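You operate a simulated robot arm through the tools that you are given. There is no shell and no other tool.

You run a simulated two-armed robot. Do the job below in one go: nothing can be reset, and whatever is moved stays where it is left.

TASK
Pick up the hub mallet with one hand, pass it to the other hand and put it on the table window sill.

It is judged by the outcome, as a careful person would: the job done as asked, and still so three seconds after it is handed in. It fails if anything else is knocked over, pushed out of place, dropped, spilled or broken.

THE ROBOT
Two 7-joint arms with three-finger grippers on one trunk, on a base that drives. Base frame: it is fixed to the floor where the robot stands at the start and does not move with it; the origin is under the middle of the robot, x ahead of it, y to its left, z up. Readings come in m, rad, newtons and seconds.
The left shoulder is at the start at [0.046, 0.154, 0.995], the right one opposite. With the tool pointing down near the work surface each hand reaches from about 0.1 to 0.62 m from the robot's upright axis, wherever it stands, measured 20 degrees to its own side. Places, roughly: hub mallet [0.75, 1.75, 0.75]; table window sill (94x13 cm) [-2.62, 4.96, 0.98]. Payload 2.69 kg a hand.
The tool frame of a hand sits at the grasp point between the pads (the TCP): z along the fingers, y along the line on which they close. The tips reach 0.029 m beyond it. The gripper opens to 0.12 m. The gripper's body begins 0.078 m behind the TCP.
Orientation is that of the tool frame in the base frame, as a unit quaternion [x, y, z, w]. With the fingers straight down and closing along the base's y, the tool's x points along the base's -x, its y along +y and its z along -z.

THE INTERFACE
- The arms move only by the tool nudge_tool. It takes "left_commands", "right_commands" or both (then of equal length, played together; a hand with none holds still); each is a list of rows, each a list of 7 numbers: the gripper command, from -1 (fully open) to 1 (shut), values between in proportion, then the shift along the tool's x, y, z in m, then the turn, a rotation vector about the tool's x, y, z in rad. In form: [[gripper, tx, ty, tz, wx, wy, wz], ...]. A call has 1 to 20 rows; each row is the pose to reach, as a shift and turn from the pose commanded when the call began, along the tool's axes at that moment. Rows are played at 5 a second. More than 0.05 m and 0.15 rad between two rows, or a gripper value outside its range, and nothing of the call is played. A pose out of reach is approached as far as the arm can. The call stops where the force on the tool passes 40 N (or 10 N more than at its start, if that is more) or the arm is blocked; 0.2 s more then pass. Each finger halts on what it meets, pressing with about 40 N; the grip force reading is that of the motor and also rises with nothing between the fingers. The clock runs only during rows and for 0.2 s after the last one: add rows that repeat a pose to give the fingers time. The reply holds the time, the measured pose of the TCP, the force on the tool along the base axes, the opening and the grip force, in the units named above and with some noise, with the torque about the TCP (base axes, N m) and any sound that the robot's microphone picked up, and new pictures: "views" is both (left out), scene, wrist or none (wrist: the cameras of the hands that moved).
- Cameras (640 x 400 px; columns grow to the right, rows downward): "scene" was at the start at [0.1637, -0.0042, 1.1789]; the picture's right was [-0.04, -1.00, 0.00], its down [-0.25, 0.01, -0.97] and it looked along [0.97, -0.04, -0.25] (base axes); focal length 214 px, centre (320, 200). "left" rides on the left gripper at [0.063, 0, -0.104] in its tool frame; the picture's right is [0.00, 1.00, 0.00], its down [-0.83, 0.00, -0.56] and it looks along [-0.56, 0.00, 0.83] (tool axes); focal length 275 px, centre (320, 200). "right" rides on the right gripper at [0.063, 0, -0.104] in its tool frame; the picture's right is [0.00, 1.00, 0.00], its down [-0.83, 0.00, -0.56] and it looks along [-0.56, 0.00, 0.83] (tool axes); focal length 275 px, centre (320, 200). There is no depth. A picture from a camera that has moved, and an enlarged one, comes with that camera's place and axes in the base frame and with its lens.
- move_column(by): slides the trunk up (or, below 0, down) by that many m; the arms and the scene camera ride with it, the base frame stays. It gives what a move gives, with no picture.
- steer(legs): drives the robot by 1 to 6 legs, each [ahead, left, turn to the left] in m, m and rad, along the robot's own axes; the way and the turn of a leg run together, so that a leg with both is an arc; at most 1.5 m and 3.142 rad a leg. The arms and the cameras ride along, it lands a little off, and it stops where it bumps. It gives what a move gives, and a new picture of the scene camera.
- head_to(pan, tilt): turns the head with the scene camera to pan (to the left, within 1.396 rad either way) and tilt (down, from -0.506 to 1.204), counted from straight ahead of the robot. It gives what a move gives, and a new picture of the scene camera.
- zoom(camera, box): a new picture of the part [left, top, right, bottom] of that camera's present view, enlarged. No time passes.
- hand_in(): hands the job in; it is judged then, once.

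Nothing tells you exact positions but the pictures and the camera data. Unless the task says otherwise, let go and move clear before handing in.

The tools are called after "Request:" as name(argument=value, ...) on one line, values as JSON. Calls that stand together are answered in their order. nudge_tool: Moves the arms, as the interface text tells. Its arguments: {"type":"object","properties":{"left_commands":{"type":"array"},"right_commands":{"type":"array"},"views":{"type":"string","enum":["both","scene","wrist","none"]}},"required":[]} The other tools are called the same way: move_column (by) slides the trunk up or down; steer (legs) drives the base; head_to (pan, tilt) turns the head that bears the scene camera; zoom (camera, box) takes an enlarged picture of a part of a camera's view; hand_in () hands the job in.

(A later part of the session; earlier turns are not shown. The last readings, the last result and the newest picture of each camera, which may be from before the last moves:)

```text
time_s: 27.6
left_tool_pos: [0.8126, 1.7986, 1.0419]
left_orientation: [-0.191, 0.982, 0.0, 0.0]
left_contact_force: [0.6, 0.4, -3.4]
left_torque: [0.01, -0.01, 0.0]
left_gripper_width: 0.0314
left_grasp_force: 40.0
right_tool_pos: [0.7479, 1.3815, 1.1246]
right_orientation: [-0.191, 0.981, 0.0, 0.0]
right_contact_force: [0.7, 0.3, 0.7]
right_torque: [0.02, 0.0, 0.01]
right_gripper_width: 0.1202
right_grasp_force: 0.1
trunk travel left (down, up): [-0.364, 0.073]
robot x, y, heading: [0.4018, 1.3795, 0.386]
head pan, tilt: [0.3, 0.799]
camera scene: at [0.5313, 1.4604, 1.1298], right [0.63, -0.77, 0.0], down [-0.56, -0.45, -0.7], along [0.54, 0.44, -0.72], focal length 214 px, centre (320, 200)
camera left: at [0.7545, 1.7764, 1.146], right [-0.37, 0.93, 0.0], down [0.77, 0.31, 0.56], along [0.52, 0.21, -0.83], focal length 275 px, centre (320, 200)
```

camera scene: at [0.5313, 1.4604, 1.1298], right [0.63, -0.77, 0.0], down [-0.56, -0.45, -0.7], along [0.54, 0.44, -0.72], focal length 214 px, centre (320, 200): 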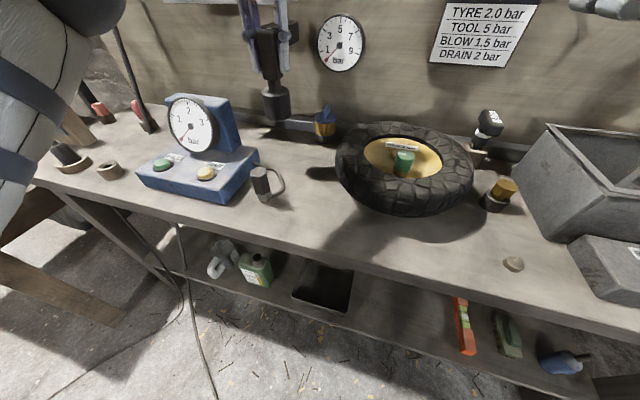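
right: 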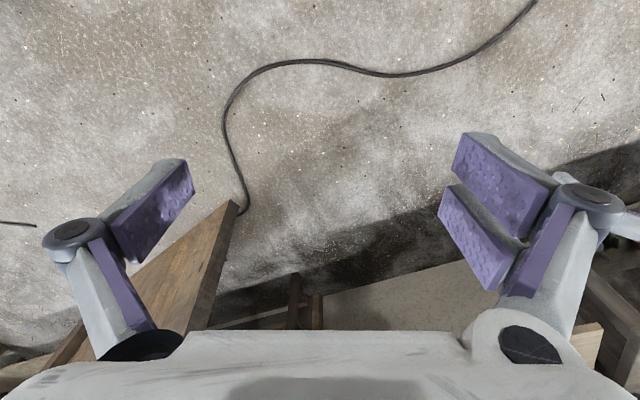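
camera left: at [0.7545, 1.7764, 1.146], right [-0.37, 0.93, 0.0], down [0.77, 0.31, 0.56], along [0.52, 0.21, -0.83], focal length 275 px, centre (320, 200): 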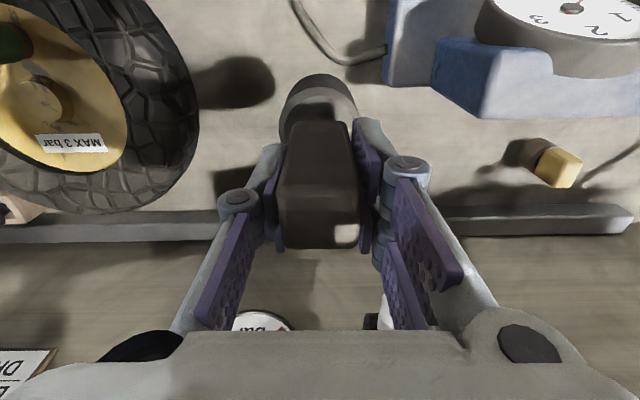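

The mallet is lifted clear. I'll back away from the bench and look toward the window sill before doing the handover.

Request:
steer(legs=[[-0.3, 0, 0]])

Request:
head_to(pan=1.35, tilt=0.35)

```text
time_s: 29.6
left_tool_pos: [0.5336, 1.6867, 1.0418]
left_orientation: [-0.193, 0.981, 0.001, 0.001]
left_contact_force: [-1.1, -0.3, -3.7]
left_torque: [0.02, -0.05, 0.05]
left_gripper_width: 0.0314
left_grasp_force: 40.2
right_tool_pos: [0.4697, 1.2703, 1.1253]
right_orientation: [-0.193, 0.981, 0.0, -0.001]
right_contact_force: [0.7, 0.5, -0.2]
right_torque: [0.04, 0.02, 0.01]
right_gripper_width: 0.1201
right_grasp_force: 0.0
trunk travel left (down, up): [-0.364, 0.073]
robot x, y, heading: [0.1272, 1.2713, 0.392]
head pan, tilt: [0.3, 0.799]
camera scene: at [0.2539, 1.348, 1.1298], right [0.64, -0.77, 0.0], down [-0.55, -0.46, -0.7], along [0.54, 0.44, -0.72], focal length 214 px, centre (320, 200)
```

scene: 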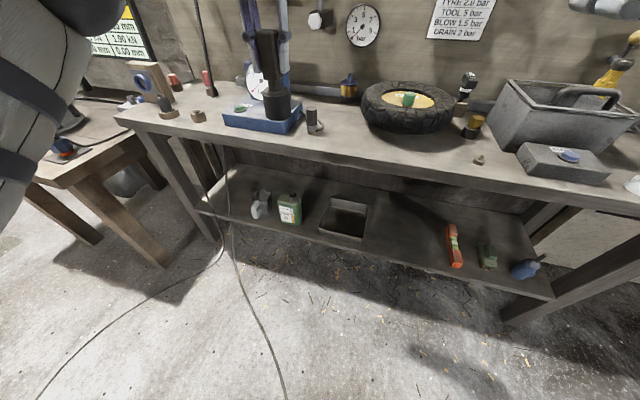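

```text
time_s: 30.9
left_tool_pos: [0.5336, 1.6877, 1.0411]
left_orientation: [-0.195, 0.981, 0.0, 0.001]
left_contact_force: [0.2, -0.4, -5.2]
left_torque: [0.01, -0.04, -0.02]
left_gripper_width: 0.0311
left_grasp_force: 40.0
right_tool_pos: [0.4706, 1.2701, 1.1257]
right_orientation: [-0.193, 0.981, 0.0, 0.001]
right_contact_force: [1.1, 0.7, 0.0]
right_torque: [-0.01, 0.04, -0.03]
right_gripper_width: 0.1202
right_grasp_force: 0.0
trunk travel left (down, up): [-0.364, 0.073]
robot x, y, heading: [0.1267, 1.2724, 0.387]
head pan, tilt: [1.349, 0.351]
camera scene: at [0.1767, 1.3887, 1.1694], right [0.99, 0.17, 0.0], down [0.06, -0.34, -0.94], along [-0.16, 0.93, -0.34], focal length 214 px, centre (320, 200)
```

scene: 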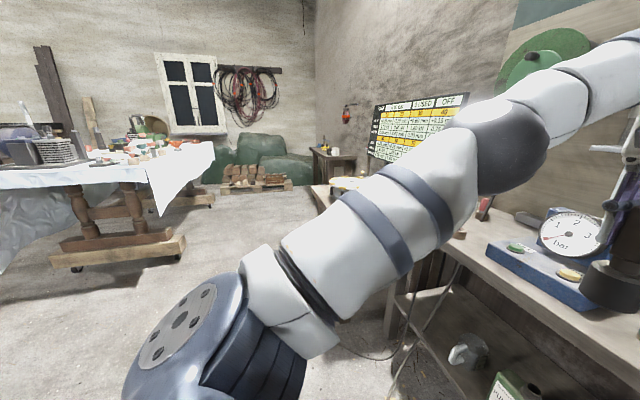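

Request:
zoom(camera="scene", box=[40, 40, 340, 228])

Request:
head_to(pan=1.39, tilt=0.9)

```text
2.13 times, centred on (190, 134) of scene
camera zoom: at [0.1767, 1.3887, 1.1694], right [0.99, 0.17, 0.0], down [0.06, -0.34, -0.94], along [-0.16, 0.93, -0.34], focal length 456 px, centre (597, 340)
```

zoom: 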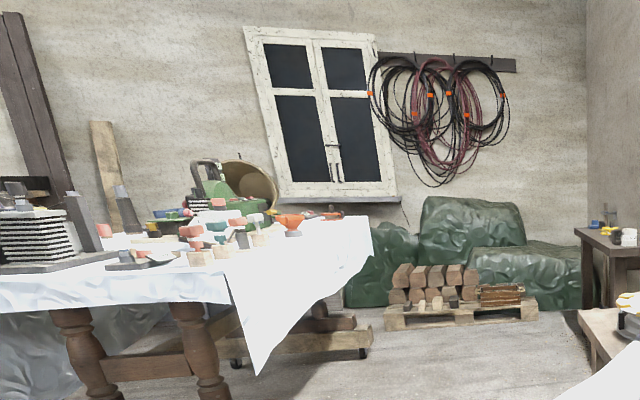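

```text
time_s: 31.9
left_tool_pos: [0.5345, 1.689, 1.0398]
left_orientation: [-0.194, 0.981, 0.0, 0.0]
left_contact_force: [0.0, -0.1, -4.6]
left_torque: [-0.02, 0.01, -0.01]
left_gripper_width: 0.0311
left_grasp_force: 40.0
right_tool_pos: [0.4708, 1.2701, 1.1249]
right_orientation: [-0.194, 0.981, 0.0, 0.0]
right_contact_force: [0.8, -0.1, -0.8]
right_torque: [0.0, 0.02, 0.01]
right_gripper_width: 0.1203
right_grasp_force: 0.1
trunk travel left (down, up): [-0.364, 0.073]
robot x, y, heading: [0.1263, 1.2704, 0.386]
head pan, tilt: [1.389, 0.901]
camera scene: at [0.1766, 1.3707, 1.1219], right [0.98, 0.21, 0.0], down [0.16, -0.77, -0.62], along [-0.13, 0.61, -0.78], focal length 214 px, centre (320, 200)
```

scene: 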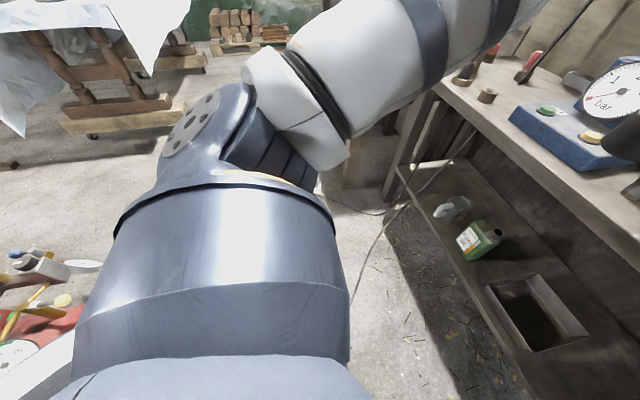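

The table's right edge leaves the right end of the sill exposed, with tarp and pallet below it. I'll pull the mallet in close, then turn left and drive toward the window for a nearer look.

Request:
nudge_tool(left_commands=[[1, 0.028, -0.027, 0, 0, 0, 0], [1, 0.056, -0.054, 0, 0, 0, 0], [1, 0.085, -0.08, 0, 0, 0, 0], [1, 0.11, -0.1, 0, 0, 0, 0], [1, 0.11, -0.1, 0, 0, 0, 0]], views="none")

Request:
head_to(pan=0, tilt=0.4)

Request:
steer(legs=[[0, 0, 1.57]])

```text
time_s: 33.1
left_tool_pos: [0.4722, 1.5522, 1.0418]
left_orientation: [-0.194, 0.981, -0.001, 0.0]
left_contact_force: [0.3, 0.1, -4.8]
left_torque: [-0.03, -0.06, -0.01]
left_gripper_width: 0.0308
left_grasp_force: 40.3
right_tool_pos: [0.4711, 1.2693, 1.1252]
right_orientation: [-0.193, 0.981, 0.0, 0.0]
right_contact_force: [0.5, -0.2, 0.2]
right_torque: [0.03, 0.0, 0.03]
right_gripper_width: 0.1198
right_grasp_force: 0.1
trunk travel left (down, up): [-0.364, 0.073]
robot x, y, heading: [0.1281, 1.2716, 0.39]
head pan, tilt: [1.389, 0.901]
```

```text
time_s: 34.6
left_tool_pos: [0.472, 1.5537, 1.0414]
left_orientation: [-0.194, 0.981, 0.001, 0.001]
left_contact_force: [0.3, -0.9, -3.5]
left_torque: [-0.03, -0.02, 0.01]
left_gripper_width: 0.0312
left_grasp_force: 40.0
right_tool_pos: [0.4699, 1.2701, 1.1251]
right_orientation: [-0.194, 0.981, 0.0, 0.0]
right_contact_force: [0.4, 0.2, 0.8]
right_torque: [0.0, 0.01, 0.03]
right_gripper_width: 0.1202
right_grasp_force: 0.0
trunk travel left (down, up): [-0.364, 0.073]
robot x, y, heading: [0.1263, 1.2755, 0.393]
head pan, tilt: [0.0, 0.4]
camera scene: at [0.2779, 1.3321, 1.1648], right [0.38, -0.92, 0.0], down [-0.36, -0.15, -0.92], along [0.85, 0.35, -0.39], focal length 214 px, centre (320, 200)
```

scene: 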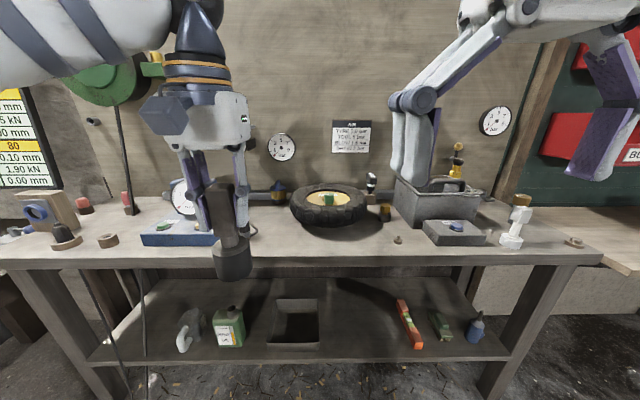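

```text
time_s: 38.9
left_tool_pos: [-0.1565, 1.6142, 1.0427]
left_orientation: [0.831, -0.556, -0.001, -0.001]
left_contact_force: [-0.4, -0.1, -3.5]
left_torque: [0.02, -0.01, 0.03]
left_gripper_width: 0.0312
left_grasp_force: 39.7
right_tool_pos: [0.1261, 1.6134, 1.1247]
right_orientation: [0.831, -0.556, 0.001, 0.0]
right_contact_force: [0.0, 0.2, -1.0]
right_torque: [0.0, -0.01, -0.02]
right_gripper_width: 0.1196
right_grasp_force: 0.1
trunk travel left (down, up): [-0.364, 0.073]
robot x, y, heading: [0.1275, 1.2694, 1.962]
head pan, tilt: [0.0, 0.4]
camera scene: at [0.0649, 1.4204, 1.1649], right [0.92, 0.38, 0.0], down [0.15, -0.36, -0.92], along [-0.35, 0.85, -0.39], focal length 214 px, centre (320, 200)
```

scene: 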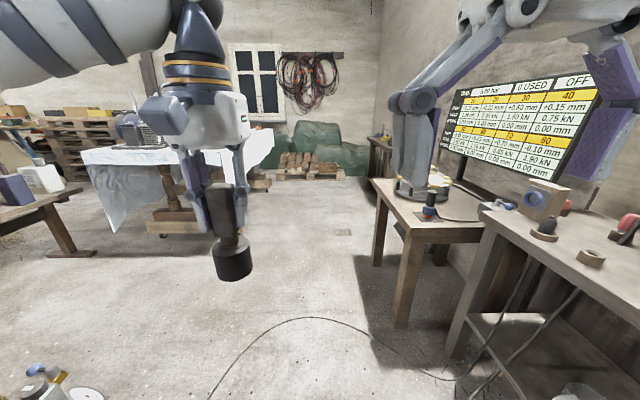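

The way toward the window is clear. I'll drive ahead, easing left away from the side table.

Request:
steer(legs=[[0.8, 0.12, 0], [0.9, 0.12, 0]])

Request:
head_to(pan=0.0, tilt=0.3)

Request:
head_to(pan=0.35, tilt=0.3)

```text
time_s: 47.5
left_tool_pos: [-0.9779, 3.1083, 1.0422]
left_orientation: [0.818, -0.576, 0.001, 0.001]
left_contact_force: [-0.1, -0.9, -3.6]
left_torque: [-0.03, -0.01, -0.03]
left_gripper_width: 0.0307
left_grasp_force: 39.9
right_tool_pos: [-0.6958, 3.0934, 1.125]
right_orientation: [0.818, -0.576, 0.0, 0.0]
right_contact_force: [-0.1, 0.1, -0.7]
right_torque: [0.0, 0.01, 0.01]
right_gripper_width: 0.12
right_grasp_force: 0.1
trunk travel left (down, up): [-0.364, 0.073]
robot x, y, heading: [-0.7078, 2.7534, 1.914]
head pan, tilt: [0.0, 0.4]
camera scene: at [-0.7666, 2.9029, 1.1648], right [0.94, 0.34, 0.0], down [0.13, -0.37, -0.92], along [-0.31, 0.87, -0.39], focal length 214 px, centre (320, 200)
```

scene: 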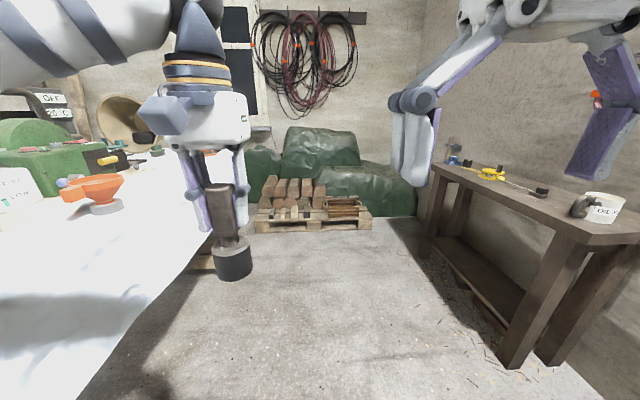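

```text
time_s: 48.2
left_tool_pos: [-0.9787, 3.1093, 1.0418]
left_orientation: [0.817, -0.576, -0.001, -0.001]
left_contact_force: [0.5, 0.7, -3.5]
left_torque: [0.01, 0.0, -0.01]
left_gripper_width: 0.0306
left_grasp_force: 39.9
right_tool_pos: [-0.6954, 3.0932, 1.1256]
right_orientation: [0.818, -0.575, -0.001, 0.0]
right_contact_force: [-0.2, -0.1, 0.5]
right_torque: [-0.02, 0.01, 0.01]
right_gripper_width: 0.12
right_grasp_force: 0.0
trunk travel left (down, up): [-0.364, 0.073]
robot x, y, heading: [-0.7123, 2.75, 1.914]
head pan, tilt: [0.0, 0.3]
camera scene: at [-0.7668, 2.9033, 1.1741], right [0.94, 0.34, 0.0], down [0.1, -0.28, -0.96], along [-0.32, 0.9, -0.3], focal length 214 px, centre (320, 200)
```

scene: 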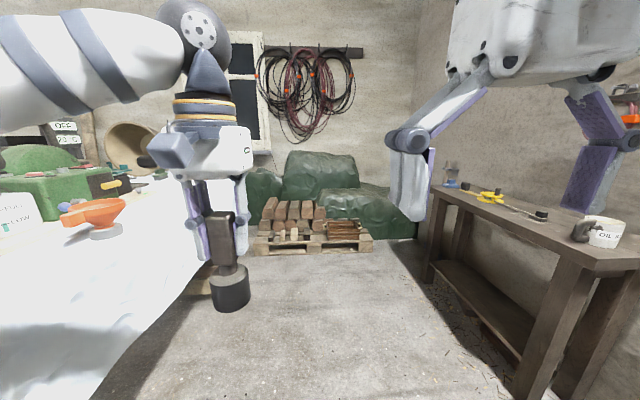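

```text
time_s: 49.0
left_tool_pos: [-0.9776, 3.1071, 1.0414]
left_orientation: [0.818, -0.575, -0.001, 0.001]
left_contact_force: [-0.5, 1.3, -4.4]
left_torque: [0.01, 0.0, 0.02]
left_gripper_width: 0.0307
left_grasp_force: 40.1
right_tool_pos: [-0.6964, 3.0938, 1.1249]
right_orientation: [0.818, -0.576, 0.0, 0.0]
right_contact_force: [0.5, 0.5, 0.3]
right_torque: [0.0, -0.04, -0.01]
right_gripper_width: 0.12
right_grasp_force: 0.1
trunk travel left (down, up): [-0.364, 0.073]
robot x, y, heading: [-0.7133, 2.7512, 1.917]
head pan, tilt: [0.351, 0.3]
camera scene: at [-0.795, 2.8872, 1.1741], right [0.77, 0.64, 0.0], down [0.19, -0.23, -0.96], along [-0.61, 0.73, -0.3], focal length 214 px, centre (320, 200)
```

scene: 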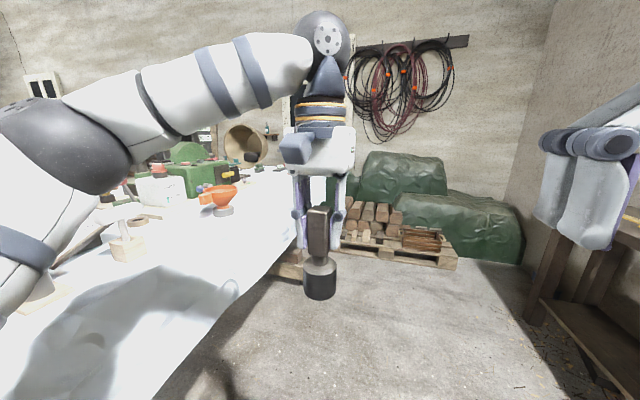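

The big table is close on my left, and the pallet and tarps lie ahead below the sill. I'll ease right and forward to see how the space between table end and wall looks.

Request:
steer(legs=[[0.1, -0.25, 0.045], [0.9, 0, 0]])

Request:
head_to(pan=0.7, tilt=0.35)

Request:
head_to(pan=1.2, tilt=0.45)

```text
time_s: 55.9
left_tool_pos: [-1.1256, 4.1065, 1.0422]
left_orientation: [0.831, -0.557, 0.0, 0.0]
left_contact_force: [0.4, -1.1, -5.1]
left_torque: [0.0, 0.0, -0.02]
left_gripper_width: 0.0304
left_grasp_force: 39.6
right_tool_pos: [-0.8436, 4.1048, 1.1256]
right_orientation: [0.83, -0.558, 0.0, 0.0]
right_contact_force: [-0.7, 0.9, 1.0]
right_torque: [-0.01, -0.01, -0.02]
right_gripper_width: 0.1198
right_grasp_force: 0.1
trunk travel left (down, up): [-0.364, 0.073]
robot x, y, heading: [-0.8425, 3.7621, 1.959]
head pan, tilt: [0.351, 0.3]
camera scene: at [-0.9334, 3.8948, 1.1741], right [0.74, 0.67, 0.0], down [0.2, -0.22, -0.96], along [-0.64, 0.71, -0.3], focal length 214 px, centre (320, 200)
```

scene: 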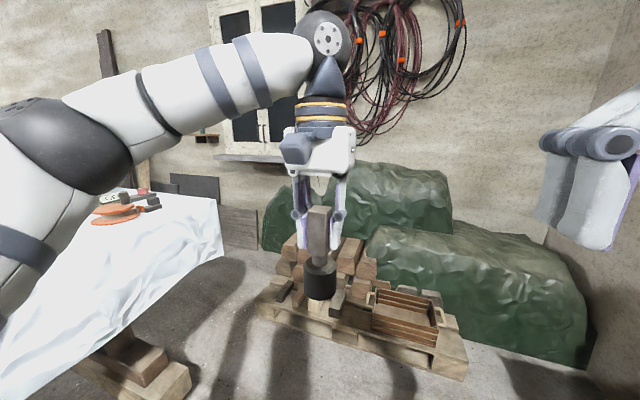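

```text
time_s: 56.7
left_tool_pos: [-1.1256, 4.1072, 1.0429]
left_orientation: [0.83, -0.557, -0.001, -0.001]
left_contact_force: [0.9, -0.5, -3.4]
left_torque: [0.03, 0.04, -0.02]
left_gripper_width: 0.0306
left_grasp_force: 40.0
right_tool_pos: [-0.8438, 4.1049, 1.1256]
right_orientation: [0.83, -0.558, 0.0, 0.0]
right_contact_force: [-0.3, 0.5, 0.0]
right_torque: [0.01, -0.01, 0.0]
right_gripper_width: 0.12
right_grasp_force: 0.0
trunk travel left (down, up): [-0.364, 0.073]
robot x, y, heading: [-0.8445, 3.7634, 1.962]
head pan, tilt: [0.7, 0.351]
camera scene: at [-0.9528, 3.8688, 1.1694], right [0.46, 0.89, 0.0], down [0.3, -0.16, -0.94], along [-0.83, 0.44, -0.34], focal length 214 px, centre (320, 200)
```

scene: 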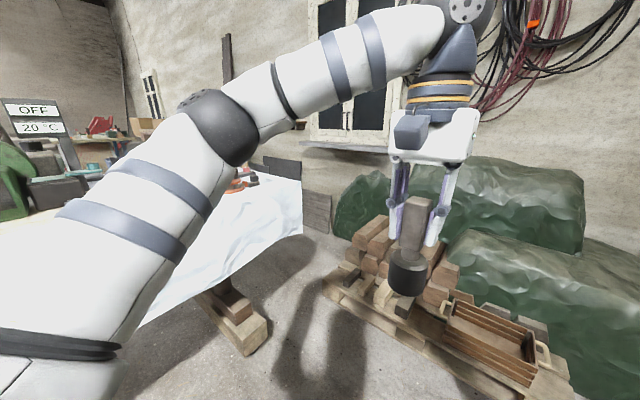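

```text
time_s: 57.6
left_tool_pos: [-1.1254, 4.1072, 1.042]
left_orientation: [0.831, -0.557, -0.001, -0.001]
left_contact_force: [-0.9, -0.7, -4.0]
left_torque: [0.03, 0.0, 0.01]
left_gripper_width: 0.0305
left_grasp_force: 40.3
right_tool_pos: [-0.8431, 4.1046, 1.1249]
right_orientation: [0.83, -0.558, 0.0, 0.0]
right_contact_force: [1.8, -0.2, -0.2]
right_torque: [0.01, 0.01, 0.0]
right_gripper_width: 0.1199
right_grasp_force: 0.1
trunk travel left (down, up): [-0.364, 0.073]
robot x, y, heading: [-0.8455, 3.7603, 1.956]
head pan, tilt: [1.201, 0.45]
camera scene: at [-0.9623, 3.8239, 1.1602], right [-0.02, 1.0, 0.0], down [0.44, 0.01, -0.9], along [-0.9, -0.02, -0.44], focal length 214 px, centre (320, 200)
```

scene: 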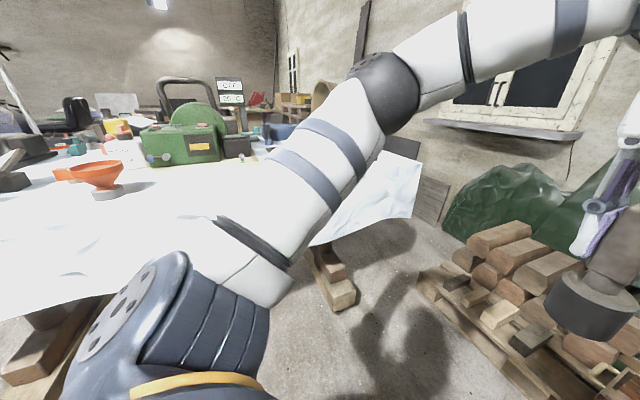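

The sill is visible to my left front, with a narrow access between table, pallet and wall. Here is open space, so I'll do the handover now: first bring the left hand to mid-front and view it.

Request:
nudge_tool(left_commands=[[1, -0.025, -0.023, 0.007, 0, 0, 0], [1, -0.05, -0.046, 0.015, 0, 0, 0], [1, -0.073, -0.069, 0.022, 0, 0, 0], [1, -0.073, -0.069, 0.022, 0, 0, 0]], views="none")

Request:
head_to(pan=-0.1, tilt=0.45)

```text
time_s: 58.6
left_tool_pos: [-1.0898, 4.1984, 1.0203]
left_orientation: [0.831, -0.557, 0.0, 0.0]
left_contact_force: [0.4, 0.4, -3.8]
left_torque: [0.01, 0.01, 0.0]
left_gripper_width: 0.0307
left_grasp_force: 40.1
right_tool_pos: [-0.8439, 4.1032, 1.1255]
right_orientation: [0.831, -0.557, 0.0, 0.0]
right_contact_force: [-0.1, -0.2, 0.0]
right_torque: [0.0, -0.02, 0.01]
right_gripper_width: 0.12
right_grasp_force: 0.0
trunk travel left (down, up): [-0.364, 0.073]
robot x, y, heading: [-0.8439, 3.76, 1.961]
head pan, tilt: [1.201, 0.45]
```

```text
time_s: 60.1
left_tool_pos: [-1.0901, 4.1987, 1.0208]
left_orientation: [0.83, -0.558, -0.001, -0.001]
left_contact_force: [-0.8, 0.1, -4.0]
left_torque: [0.0, 0.01, 0.01]
left_gripper_width: 0.0304
left_grasp_force: 39.7
right_tool_pos: [-0.8434, 4.1053, 1.1261]
right_orientation: [0.83, -0.558, 0.0, -0.001]
right_contact_force: [0.3, 0.3, 0.5]
right_torque: [-0.03, 0.03, -0.03]
right_gripper_width: 0.1198
right_grasp_force: 0.1
trunk travel left (down, up): [-0.364, 0.073]
robot x, y, heading: [-0.8439, 3.7614, 1.962]
head pan, tilt: [-0.099, 0.45]
camera scene: at [-0.8967, 3.9137, 1.1602], right [0.96, 0.29, 0.0], down [0.12, -0.42, -0.9], along [-0.26, 0.86, -0.44], focal length 214 px, centre (320, 200)
```

scene: 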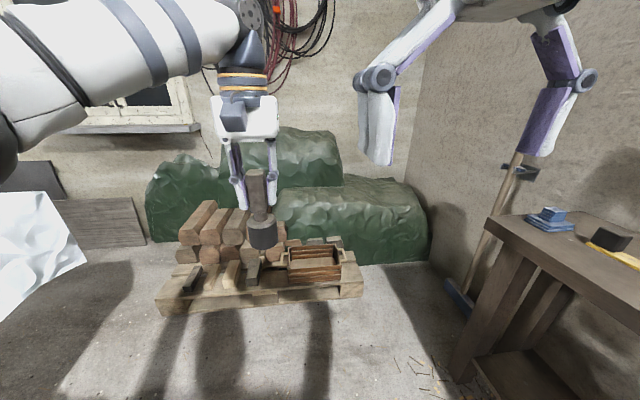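

Layout measured: the pallet corner and the table corner nearly meet, so reaching the sill from here may be too far. I'll check how big my base is and what the corridor behind the table looks like.

Request:
head_to(pan=0.0, tilt=1.2)

Request:
head_to(pan=-1.0, tilt=1.2)

```text
time_s: 61.2
left_tool_pos: [-1.0895, 4.1987, 1.021]
left_orientation: [0.83, -0.557, -0.001, -0.001]
left_contact_force: [0.0, 0.6, -4.7]
left_torque: [0.01, 0.01, -0.03]
left_gripper_width: 0.0306
left_grasp_force: 39.7
right_tool_pos: [-0.8421, 4.1048, 1.1253]
right_orientation: [0.83, -0.558, 0.0, 0.001]
right_contact_force: [-0.2, 0.4, -0.5]
right_torque: [0.02, 0.01, 0.01]
right_gripper_width: 0.1203
right_grasp_force: 0.0
trunk travel left (down, up): [-0.364, 0.073]
robot x, y, heading: [-0.8429, 3.7595, 1.956]
head pan, tilt: [0.0, 1.201]
camera scene: at [-0.8916, 3.8774, 1.1021], right [0.93, 0.38, 0.0], down [0.35, -0.86, -0.36], along [-0.14, 0.34, -0.93], focal length 214 px, centre (320, 200)
```

scene: 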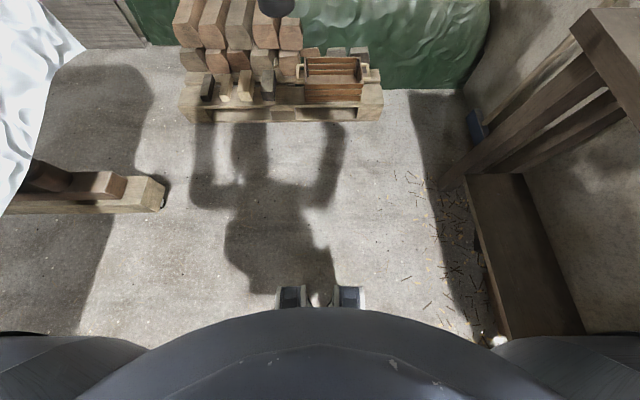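

```text
time_s: 62.5
left_tool_pos: [-1.0901, 4.1999, 1.0196]
left_orientation: [0.831, -0.557, 0.0, 0.0]
left_contact_force: [0.2, 0.3, -4.5]
left_torque: [-0.01, 0.03, -0.01]
left_gripper_width: 0.0305
left_grasp_force: 39.7
right_tool_pos: [-0.8422, 4.1054, 1.1258]
right_orientation: [0.83, -0.557, 0.0, 0.0]
right_contact_force: [45.8, 30.3, 5.8]
right_torque: [-3.48, 4.35, 3.7]
right_gripper_width: 0.12
right_grasp_force: 0.1
trunk travel left (down, up): [-0.364, 0.073]
robot x, y, heading: [-0.8462, 3.7619, 1.961]
head pan, tilt: [-1.0, 1.201]
camera scene: at [-0.8781, 3.8809, 1.102], right [0.99, 0.14, 0.0], down [0.13, -0.92, -0.36], along [-0.05, 0.36, -0.93], focal length 214 px, centre (320, 200)
```

scene: 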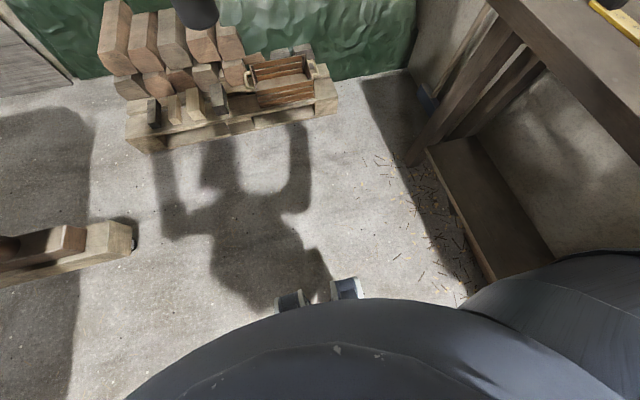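

The head seems to have pressed against the right arm; I'll turn it back at once.

Request:
head_to(pan=0.0, tilt=0.6)

```text
time_s: 63.7
left_tool_pos: [-1.0891, 4.1987, 1.0217]
left_orientation: [0.831, -0.557, -0.001, -0.001]
left_contact_force: [0.3, -0.1, -4.1]
left_torque: [0.0, -0.01, 0.0]
left_gripper_width: 0.0303
left_grasp_force: 40.1
right_tool_pos: [-0.8444, 4.1043, 1.1252]
right_orientation: [0.83, -0.558, 0.0, 0.0]
right_contact_force: [0.1, 0.1, -0.9]
right_torque: [0.0, -0.01, 0.01]
right_gripper_width: 0.1199
right_grasp_force: 0.0
trunk travel left (down, up): [-0.364, 0.073]
robot x, y, heading: [-0.8431, 3.7614, 1.96]
head pan, tilt: [0.0, 0.6]
camera scene: at [-0.9038, 3.9074, 1.1466], right [0.93, 0.38, 0.0], down [0.21, -0.52, -0.82], along [-0.31, 0.76, -0.57], focal length 214 px, centre (320, 200)
```

scene: 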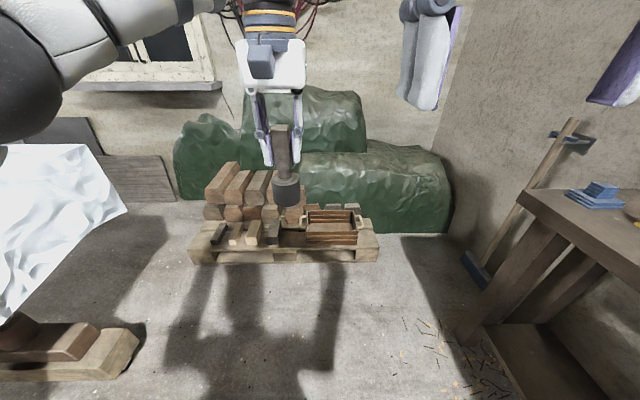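

All settled. Now the handover: the right hand turns to point left-forward and 40° down and moves to a stand-off next to the mallet head.

Request:
nudge_tool(right_commands=[[-1, -0.0132, 0.0103, 0.00995, -0.0456, -0.0789, -0.0977], [-1, -0.0264, 0.0206, 0.0199, -0.0911, -0.1578, -0.1954], [-1, -0.0396, 0.0309, 0.02985, -0.1367, -0.2368, -0.2932], [-1, -0.0528, 0.0412, 0.0398, -0.1822, -0.3157, -0.3909], [-1, -0.066, 0.0515, 0.04975, -0.2278, -0.3946, -0.4886], [-1, -0.0792, 0.0618, 0.0597, -0.2734, -0.4735, -0.5863], [-1, -0.0924, 0.0721, 0.06965, -0.3189, -0.5524, -0.684], [-1, -0.1056, 0.0824, 0.0796, -0.3645, -0.6314, -0.7818], [-1, -0.1188, 0.0927, 0.08955, -0.41, -0.7103, -0.8795], [-1, -0.132, 0.103, 0.0995, -0.4556, -0.7892, -0.9772], [-1, -0.132, 0.103, 0.0995, -0.4556, -0.7892, -0.9772]], views="both")

```text
time_s: 66.1
left_tool_pos: [-1.09, 4.1982, 1.0201]
left_orientation: [0.83, -0.557, -0.001, 0.0]
left_contact_force: [-0.1, 0.7, -4.4]
left_torque: [0.01, 0.01, 0.02]
left_gripper_width: 0.0305
left_grasp_force: 39.8
right_tool_pos: [-0.9886, 4.1866, 1.0255]
right_orientation: [0.904, -0.061, -0.423, -0.029]
right_contact_force: [-0.9, -0.9, -0.3]
right_torque: [-0.03, 0.0, 0.0]
right_gripper_width: 0.12
right_grasp_force: 0.1
trunk travel left (down, up): [-0.364, 0.073]
robot x, y, heading: [-0.8425, 3.7611, 1.956]
head pan, tilt: [0.0, 0.6]
camera scene: at [-0.9038, 3.9072, 1.1467], right [0.93, 0.38, 0.0], down [0.21, -0.52, -0.83], along [-0.31, 0.76, -0.56], focal length 214 px, centre (320, 200)
camera right: at [-0.8693, 4.1707, 1.0439], right [-0.13, -0.99, 0.0], down [-0.11, 0.01, 0.99], along [-0.99, 0.13, -0.11], focal length 275 px, centre (320, 200)
```

scene: 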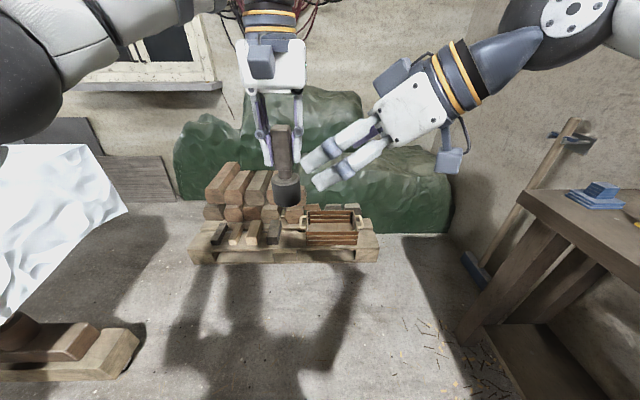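
right: 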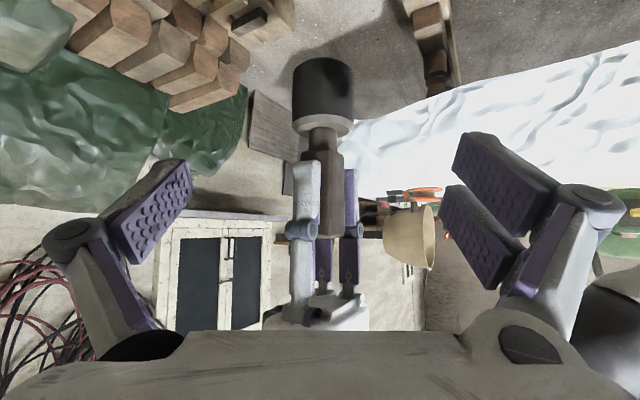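

The right hand is lined up on the mallet head. I'll advance along its fingers to bring the head between the pads.

Request:
nudge_tool(right_commands=[[-1, 0, 0, 0.035, 0, 0, 0], [-1, 0, 0, 0.07, 0, 0, 0], [-1, 0, 0, 0.1, 0, 0, 0], [-1, 0, 0, 0.1, 0, 0, 0]], views="both")

Request:
zoom(camera="scene", box=[200, 60, 440, 240])

```text
time_s: 67.1
left_tool_pos: [-1.0904, 4.1989, 1.0207]
left_orientation: [0.83, -0.557, -0.001, 0.0]
left_contact_force: [-0.8, -1.1, -4.7]
left_torque: [0.01, -0.01, 0.02]
left_gripper_width: 0.0301
left_grasp_force: 39.9
right_tool_pos: [-1.063, 4.1988, 0.9607]
right_orientation: [0.904, -0.062, -0.422, -0.029]
right_contact_force: [1.0, -0.6, 0.5]
right_torque: [0.0, -0.01, 0.0]
right_gripper_width: 0.1199
right_grasp_force: 0.0
trunk travel left (down, up): [-0.364, 0.073]
robot x, y, heading: [-0.8414, 3.7625, 1.961]
head pan, tilt: [0.0, 0.6]
camera scene: at [-0.9036, 3.9073, 1.1467], right [0.93, 0.38, 0.0], down [0.21, -0.52, -0.83], along [-0.31, 0.76, -0.56], focal length 214 px, centre (320, 200)
camera right: at [-0.9436, 4.1823, 0.979], right [-0.13, -0.99, 0.0], down [-0.11, 0.01, 0.99], along [-0.99, 0.13, -0.11], focal length 275 px, centre (320, 200)
```

scene: 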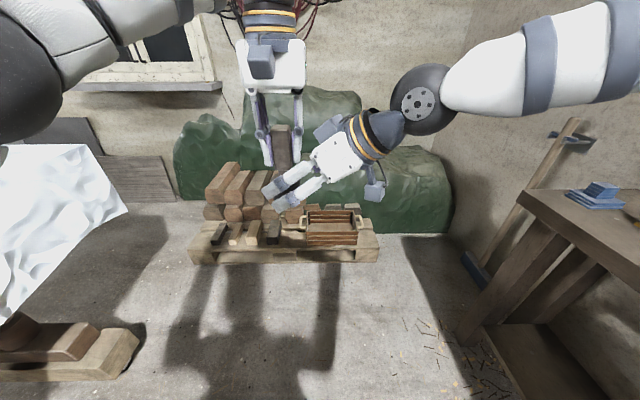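
right: 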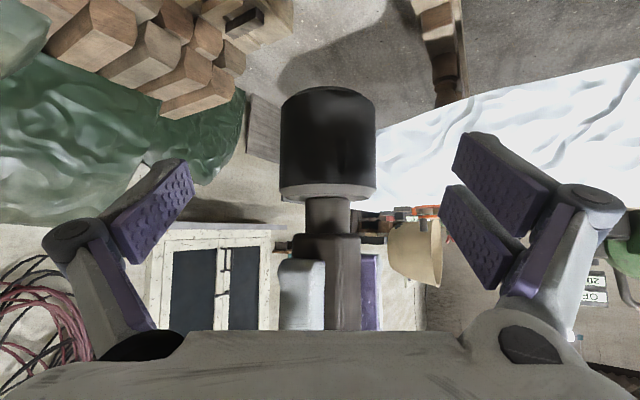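

```text
2.22 times, centred on (320, 150) of scene
camera zoom: at [-0.9036, 3.9073, 1.1467], right [0.93, 0.38, 0.0], down [0.21, -0.52, -0.83], along [-0.31, 0.76, -0.56], focal length 477 px, centre (320, 311)
```

zoom: 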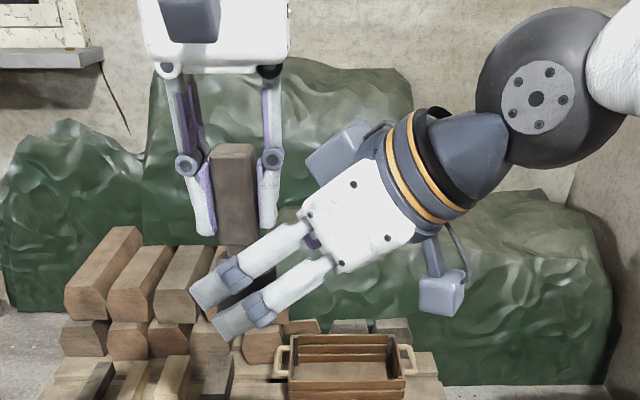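

Geometry checks out: head spans z ≈ 0.91–0.96. I'll advance the final bit with small corrections and close the right gripper on the head.

Request:
nudge_tool(right_commands=[[-1, -0.004, 0.003, 0.018, 0, 0, 0], [-1, -0.004, 0.003, 0.0325, 0, 0, 0], [-1, -0.004, 0.003, 0.0325, 0, 0, 0], [-0.3, -0.004, 0.003, 0.0325, 0, 0, 0], [0.1, -0.004, 0.003, 0.0325, 0, 0, 0]], views="both")

Request:
zoom(camera="scene", box=[200, 60, 440, 240])

```text
time_s: 68.3
left_tool_pos: [-1.0902, 4.1997, 1.0214]
left_orientation: [0.83, -0.557, 0.0, 0.0]
left_contact_force: [0.8, 0.6, -4.4]
left_torque: [-0.02, 0.02, -0.02]
left_gripper_width: 0.0306
left_grasp_force: 39.8
right_tool_pos: [-1.0918, 4.1974, 0.9424]
right_orientation: [0.904, -0.062, -0.421, -0.029]
right_contact_force: [-0.1, 0.9, 0.7]
right_torque: [0.0, -0.02, 0.01]
right_gripper_width: 0.054
right_grasp_force: 0.1
trunk travel left (down, up): [-0.364, 0.073]
robot x, y, heading: [-0.8422, 3.763, 1.96]
head pan, tilt: [0.0, 0.6]
camera scene: at [-0.9038, 3.9074, 1.1466], right [0.93, 0.38, 0.0], down [0.21, -0.52, -0.82], along [-0.31, 0.76, -0.57], focal length 214 px, centre (320, 200)
camera right: at [-0.9727, 4.1823, 0.961], right [-0.13, -0.99, 0.0], down [-0.11, 0.01, 0.99], along [-0.99, 0.13, -0.11], focal length 275 px, centre (320, 200)
```

scene: 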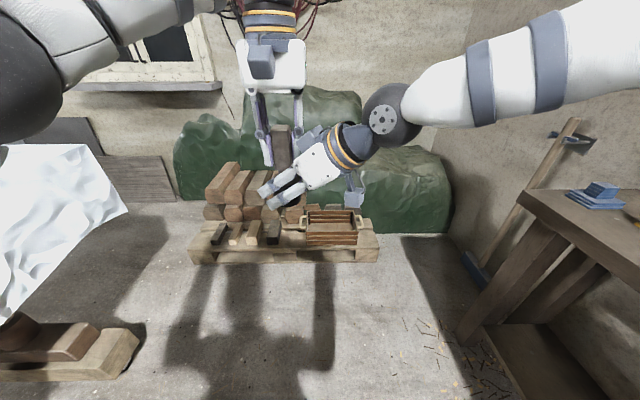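
right: 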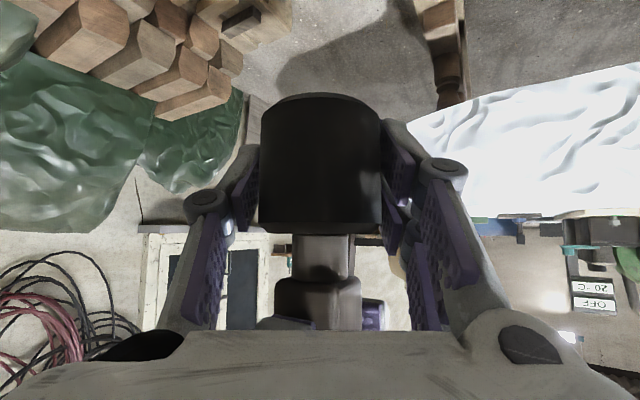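

```text
2.22 times, centred on (320, 150) of scene
camera zoom: at [-0.9038, 3.9074, 1.1466], right [0.93, 0.38, 0.0], down [0.21, -0.52, -0.82], along [-0.31, 0.76, -0.57], focal length 477 px, centre (320, 311)
```

zoom: 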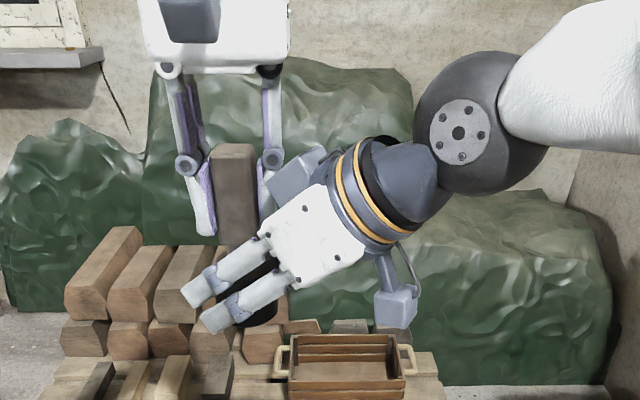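

Pads are nearly at the head on both sides; closing the right gripper.

Request:
nudge_tool(right_commands=[[0.4, 0, 0, 0, 0, 0, 0], [1, 0, 0, 0, 0, 0, 0], [1, 0, 0, 0, 0, 0, 0], [1, 0, 0, 0, 0, 0, 0]], views="wrist")

```text
time_s: 69.3
left_tool_pos: [-1.0895, 4.1988, 1.0202]
left_orientation: [0.83, -0.557, -0.001, -0.001]
left_contact_force: [-0.4, 0.6, -3.8]
left_torque: [0.3, 0.02, 0.01]
left_gripper_width: 0.03
left_grasp_force: 40.6
right_tool_pos: [-1.0903, 4.1987, 0.9429]
right_orientation: [0.904, -0.061, -0.422, -0.029]
right_contact_force: [0.3, -0.3, 0.2]
right_torque: [-0.22, -0.02, -0.02]
right_gripper_width: 0.0501
right_grasp_force: 39.6
trunk travel left (down, up): [-0.364, 0.073]
robot x, y, heading: [-0.8469, 3.7584, 1.965]
head pan, tilt: [0.0, 0.6]
camera right: at [-0.9727, 4.1823, 0.961], right [-0.13, -0.99, 0.0], down [-0.11, 0.01, 0.99], along [-0.99, 0.13, -0.11], focal length 275 px, centre (320, 200)
```

right: 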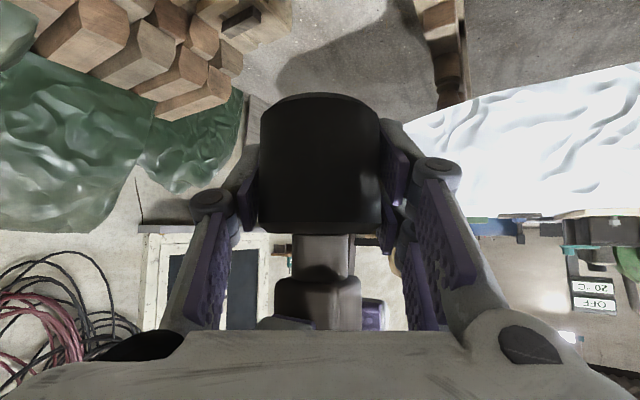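

Both hands hold it. I'll open the left gripper and check that the right one carries the weight.

Request:
nudge_tool(left_commands=[[0.2, 0, 0, 0, 0, 0, 0], [-0.2, 0, 0, 0, 0, 0, 0], [-0.2, 0, 0, 0, 0, 0, 0]], right_commands=[[1, 0, 0, 0, 0, 0, 0], [1, 0, 0, 0, 0, 0, 0], [1, 0, 0, 0, 0, 0, 0]], views="both")

```text
time_s: 70.1
left_tool_pos: [-1.0928, 4.1992, 1.0215]
left_orientation: [0.831, -0.556, -0.001, 0.0]
left_contact_force: [-23.7, -8.4, 1.7]
left_torque: [0.11, -0.41, -0.11]
left_gripper_width: 0.0556
left_grasp_force: 0.0
right_tool_pos: [-1.09, 4.1982, 0.9422]
right_orientation: [0.905, -0.063, -0.42, -0.029]
right_contact_force: [24.0, 7.4, -1.5]
right_torque: [-0.72, 2.32, 0.08]
right_gripper_width: 0.0505
right_grasp_force: 39.8
trunk travel left (down, up): [-0.364, 0.073]
robot x, y, heading: [-0.8445, 3.7606, 1.959]
head pan, tilt: [0.0, 0.6]
camera scene: at [-0.9039, 3.9074, 1.1466], right [0.93, 0.38, 0.0], down [0.21, -0.52, -0.82], along [-0.31, 0.76, -0.57], focal length 214 px, centre (320, 200)
camera right: at [-0.972, 4.1828, 0.9606], right [-0.13, -0.99, 0.0], down [-0.11, 0.01, 0.99], along [-0.98, 0.13, -0.11], focal length 275 px, centre (320, 200)
camera left: at [-1.067, 4.1423, 1.1254], right [-0.93, -0.38, 0.0], down [-0.31, 0.77, 0.56], along [-0.21, 0.52, -0.83], focal length 275 px, centre (320, 200)
```

scene: 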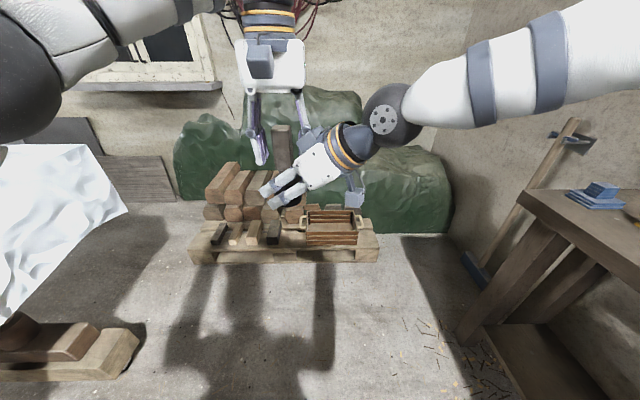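
right: 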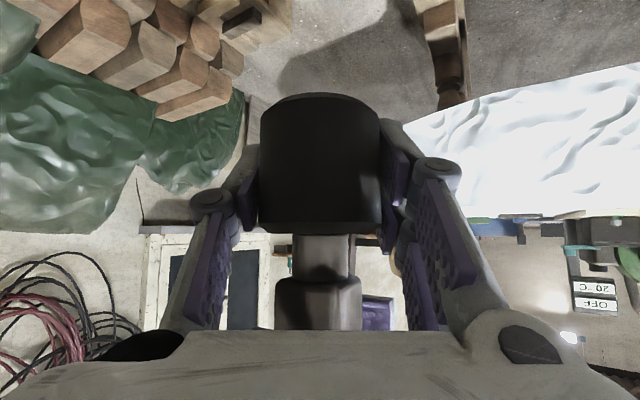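
left: 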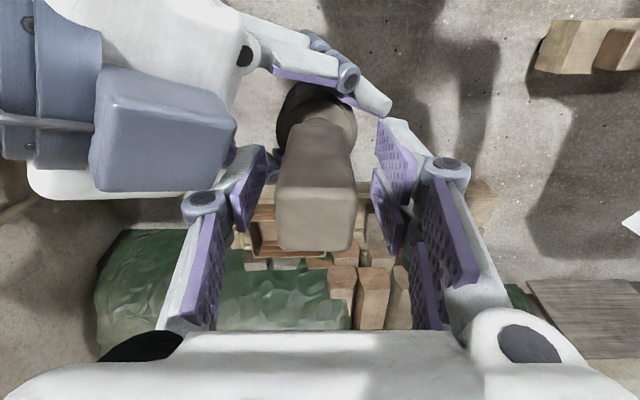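

The left hand's finger touches the right gripper body when opening; I'll narrow it slightly to relieve that, then raise the left hand straight off the handle.

Request:
nudge_tool(left_commands=[[0.2, 0, 0, 0, 0, 0, 0], [0.25, 0, 0, 0, 0, 0, 0]], right_commands=[[1, 0, 0, 0, 0, 0, 0], [1, 0, 0, 0, 0, 0, 0]], views="wrist")

```text
time_s: 70.7
left_tool_pos: [-1.0878, 4.1995, 1.0213]
left_orientation: [0.83, -0.558, 0.0, 0.0]
left_contact_force: [-1.3, 0.7, 0.5]
left_torque: [-0.02, -0.04, -0.01]
left_gripper_width: 0.0447
left_grasp_force: 0.0
right_tool_pos: [-1.0927, 4.1974, 0.942]
right_orientation: [0.904, -0.061, -0.422, -0.029]
right_contact_force: [0.4, -0.1, 0.0]
right_torque: [0.01, 0.06, -0.01]
right_gripper_width: 0.05
right_grasp_force: 39.9
trunk travel left (down, up): [-0.364, 0.073]
robot x, y, heading: [-0.8429, 3.7594, 1.958]
head pan, tilt: [0.0, 0.6]
camera right: at [-0.9731, 4.182, 0.9613], right [-0.13, -0.99, 0.0], down [-0.11, 0.01, 0.99], along [-0.99, 0.13, -0.11], focal length 275 px, centre (320, 200)
camera left: at [-1.0651, 4.1423, 1.1251], right [-0.93, -0.37, 0.0], down [-0.31, 0.77, 0.56], along [-0.21, 0.52, -0.83], focal length 275 px, centre (320, 200)
```

right: 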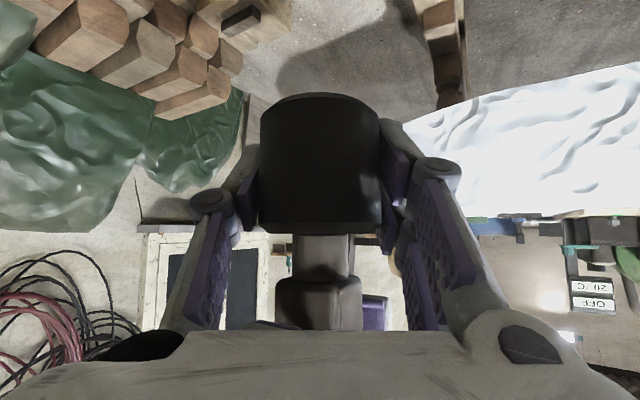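
left: 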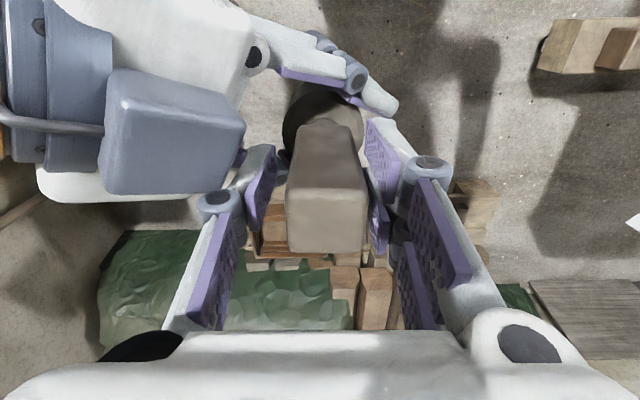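

Request:
nudge_tool(left_commands=[[0.25, 0, 0.003, 0, 0, 0, 0], [0.25, 0, 0.003, -0.025, 0, 0, 0], [0.25, 0, 0.003, -0.05, 0, 0, 0], [0.25, 0, 0.003, -0.07, 0, 0, 0]], right_commands=[[1, 0, 0, 0, 0, 0, 0], [1, 0, 0, 0, 0, 0, 0], [1, 0, 0, 0, 0, 0, 0], [1, 0, 0, 0, 0, 0, 0]], views="both")

```text
time_s: 71.7
left_tool_pos: [-1.0931, 4.2005, 1.0598]
left_orientation: [0.831, -0.557, -0.001, -0.001]
left_contact_force: [0.1, -1.0, -0.4]
left_torque: [0.02, 0.01, 0.0]
left_gripper_width: 0.0449
left_grasp_force: 0.1
left hand out of reach, approached as far as the arm can: row 3, 4
right_tool_pos: [-1.0907, 4.1983, 0.9422]
right_orientation: [0.904, -0.061, -0.422, -0.028]
right_contact_force: [0.5, 0.4, 0.3]
right_torque: [-0.02, 0.01, -0.03]
right_gripper_width: 0.0502
right_grasp_force: 40.1
trunk travel left (down, up): [-0.364, 0.073]
robot x, y, heading: [-0.8467, 3.7618, 1.964]
head pan, tilt: [0.0, 0.6]
camera scene: at [-0.9037, 3.9074, 1.1466], right [0.93, 0.38, 0.0], down [0.21, -0.52, -0.82], along [-0.31, 0.76, -0.57], focal length 214 px, centre (320, 200)
camera right: at [-0.9726, 4.1823, 0.961], right [-0.13, -0.99, 0.0], down [-0.11, 0.01, 0.99], along [-0.99, 0.13, -0.11], focal length 275 px, centre (320, 200)
camera left: at [-1.0696, 4.1421, 1.1637], right [-0.93, -0.37, 0.0], down [-0.31, 0.77, 0.56], along [-0.21, 0.52, -0.83], focal length 275 px, centre (320, 200)
```

scene: 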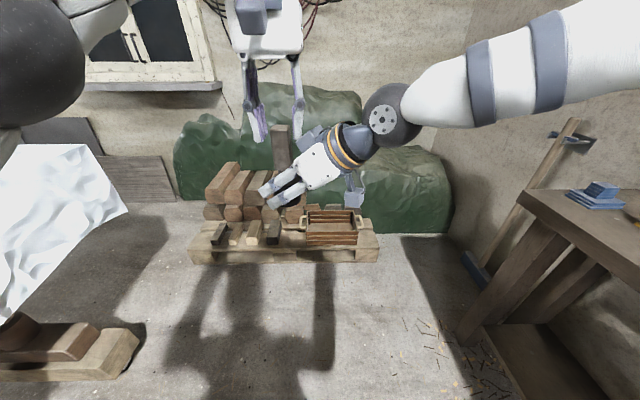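
right: 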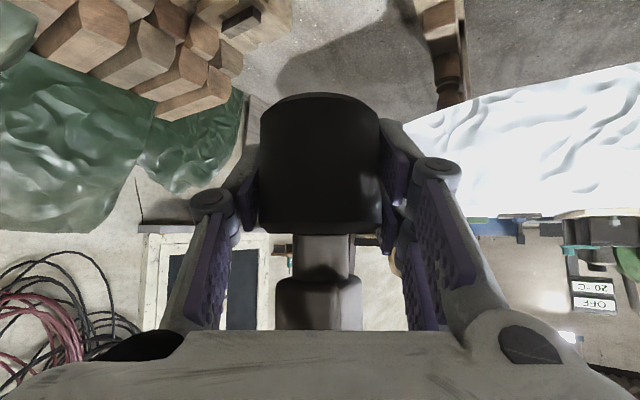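
left: 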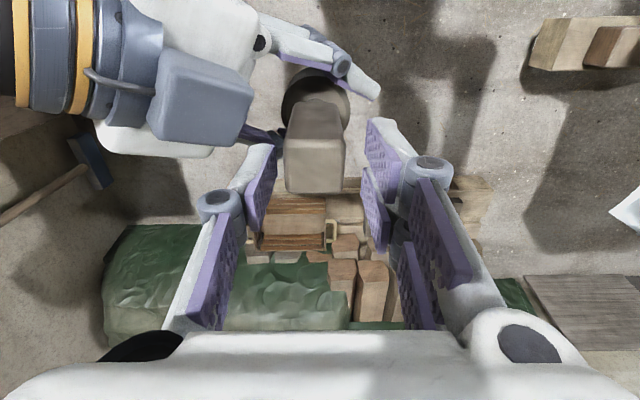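

The left arm is at its upper limit with the tips near the handle top, so I'll lower the right hand with the mallet by 6 cm to clear it fully.

Request:
nudge_tool(right_commands=[[1, 0.0192, 0, 0.0161, 0, 0, 0], [1, 0.0383, 0, 0.0322, 0, 0, 0], [1, 0.046, 0, 0.0386, 0, 0, 0], [1, 0.046, 0, 0.0386, 0, 0, 0]], views="both")

```text
time_s: 72.7
left_tool_pos: [-1.0945, 4.2, 1.0585]
left_orientation: [0.83, -0.558, -0.001, 0.0]
left_contact_force: [0.3, -0.3, 0.3]
left_torque: [-0.02, 0.01, -0.03]
left_gripper_width: 0.0451
left_grasp_force: 0.1
right_tool_pos: [-1.0918, 4.1997, 0.8844]
right_orientation: [0.904, -0.062, -0.422, -0.03]
right_contact_force: [0.6, -0.5, 0.3]
right_torque: [-0.04, -0.03, 0.05]
right_gripper_width: 0.0501
right_grasp_force: 40.4
trunk travel left (down, up): [-0.364, 0.073]
robot x, y, heading: [-0.8473, 3.7625, 1.961]
head pan, tilt: [0.0, 0.6]
camera scene: at [-0.9039, 3.9074, 1.1467], right [0.93, 0.38, 0.0], down [0.21, -0.52, -0.82], along [-0.31, 0.76, -0.57], focal length 214 px, centre (320, 200)
camera right: at [-0.973, 4.1829, 0.9026], right [-0.13, -0.99, 0.0], down [-0.11, 0.01, 0.99], along [-0.99, 0.13, -0.11], focal length 275 px, centre (320, 200)
```

scene: 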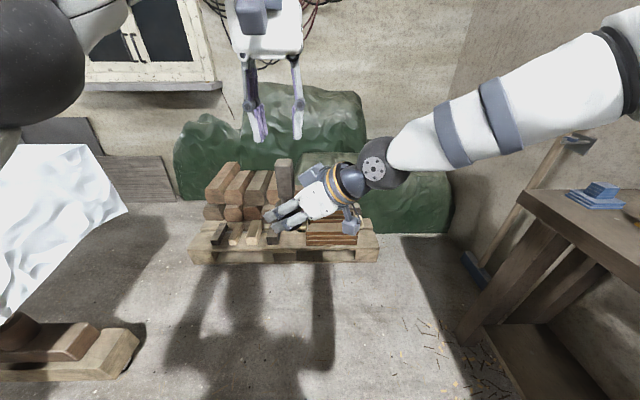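
right: 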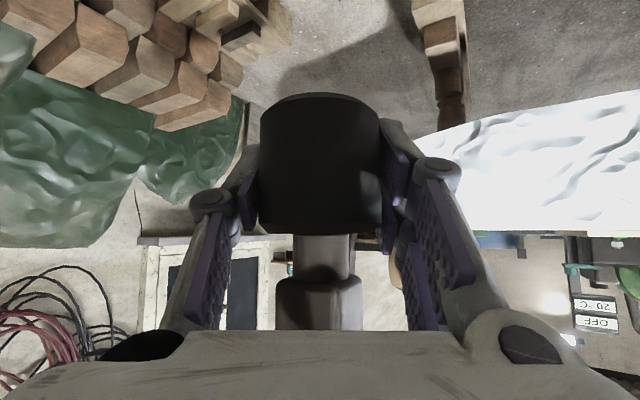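

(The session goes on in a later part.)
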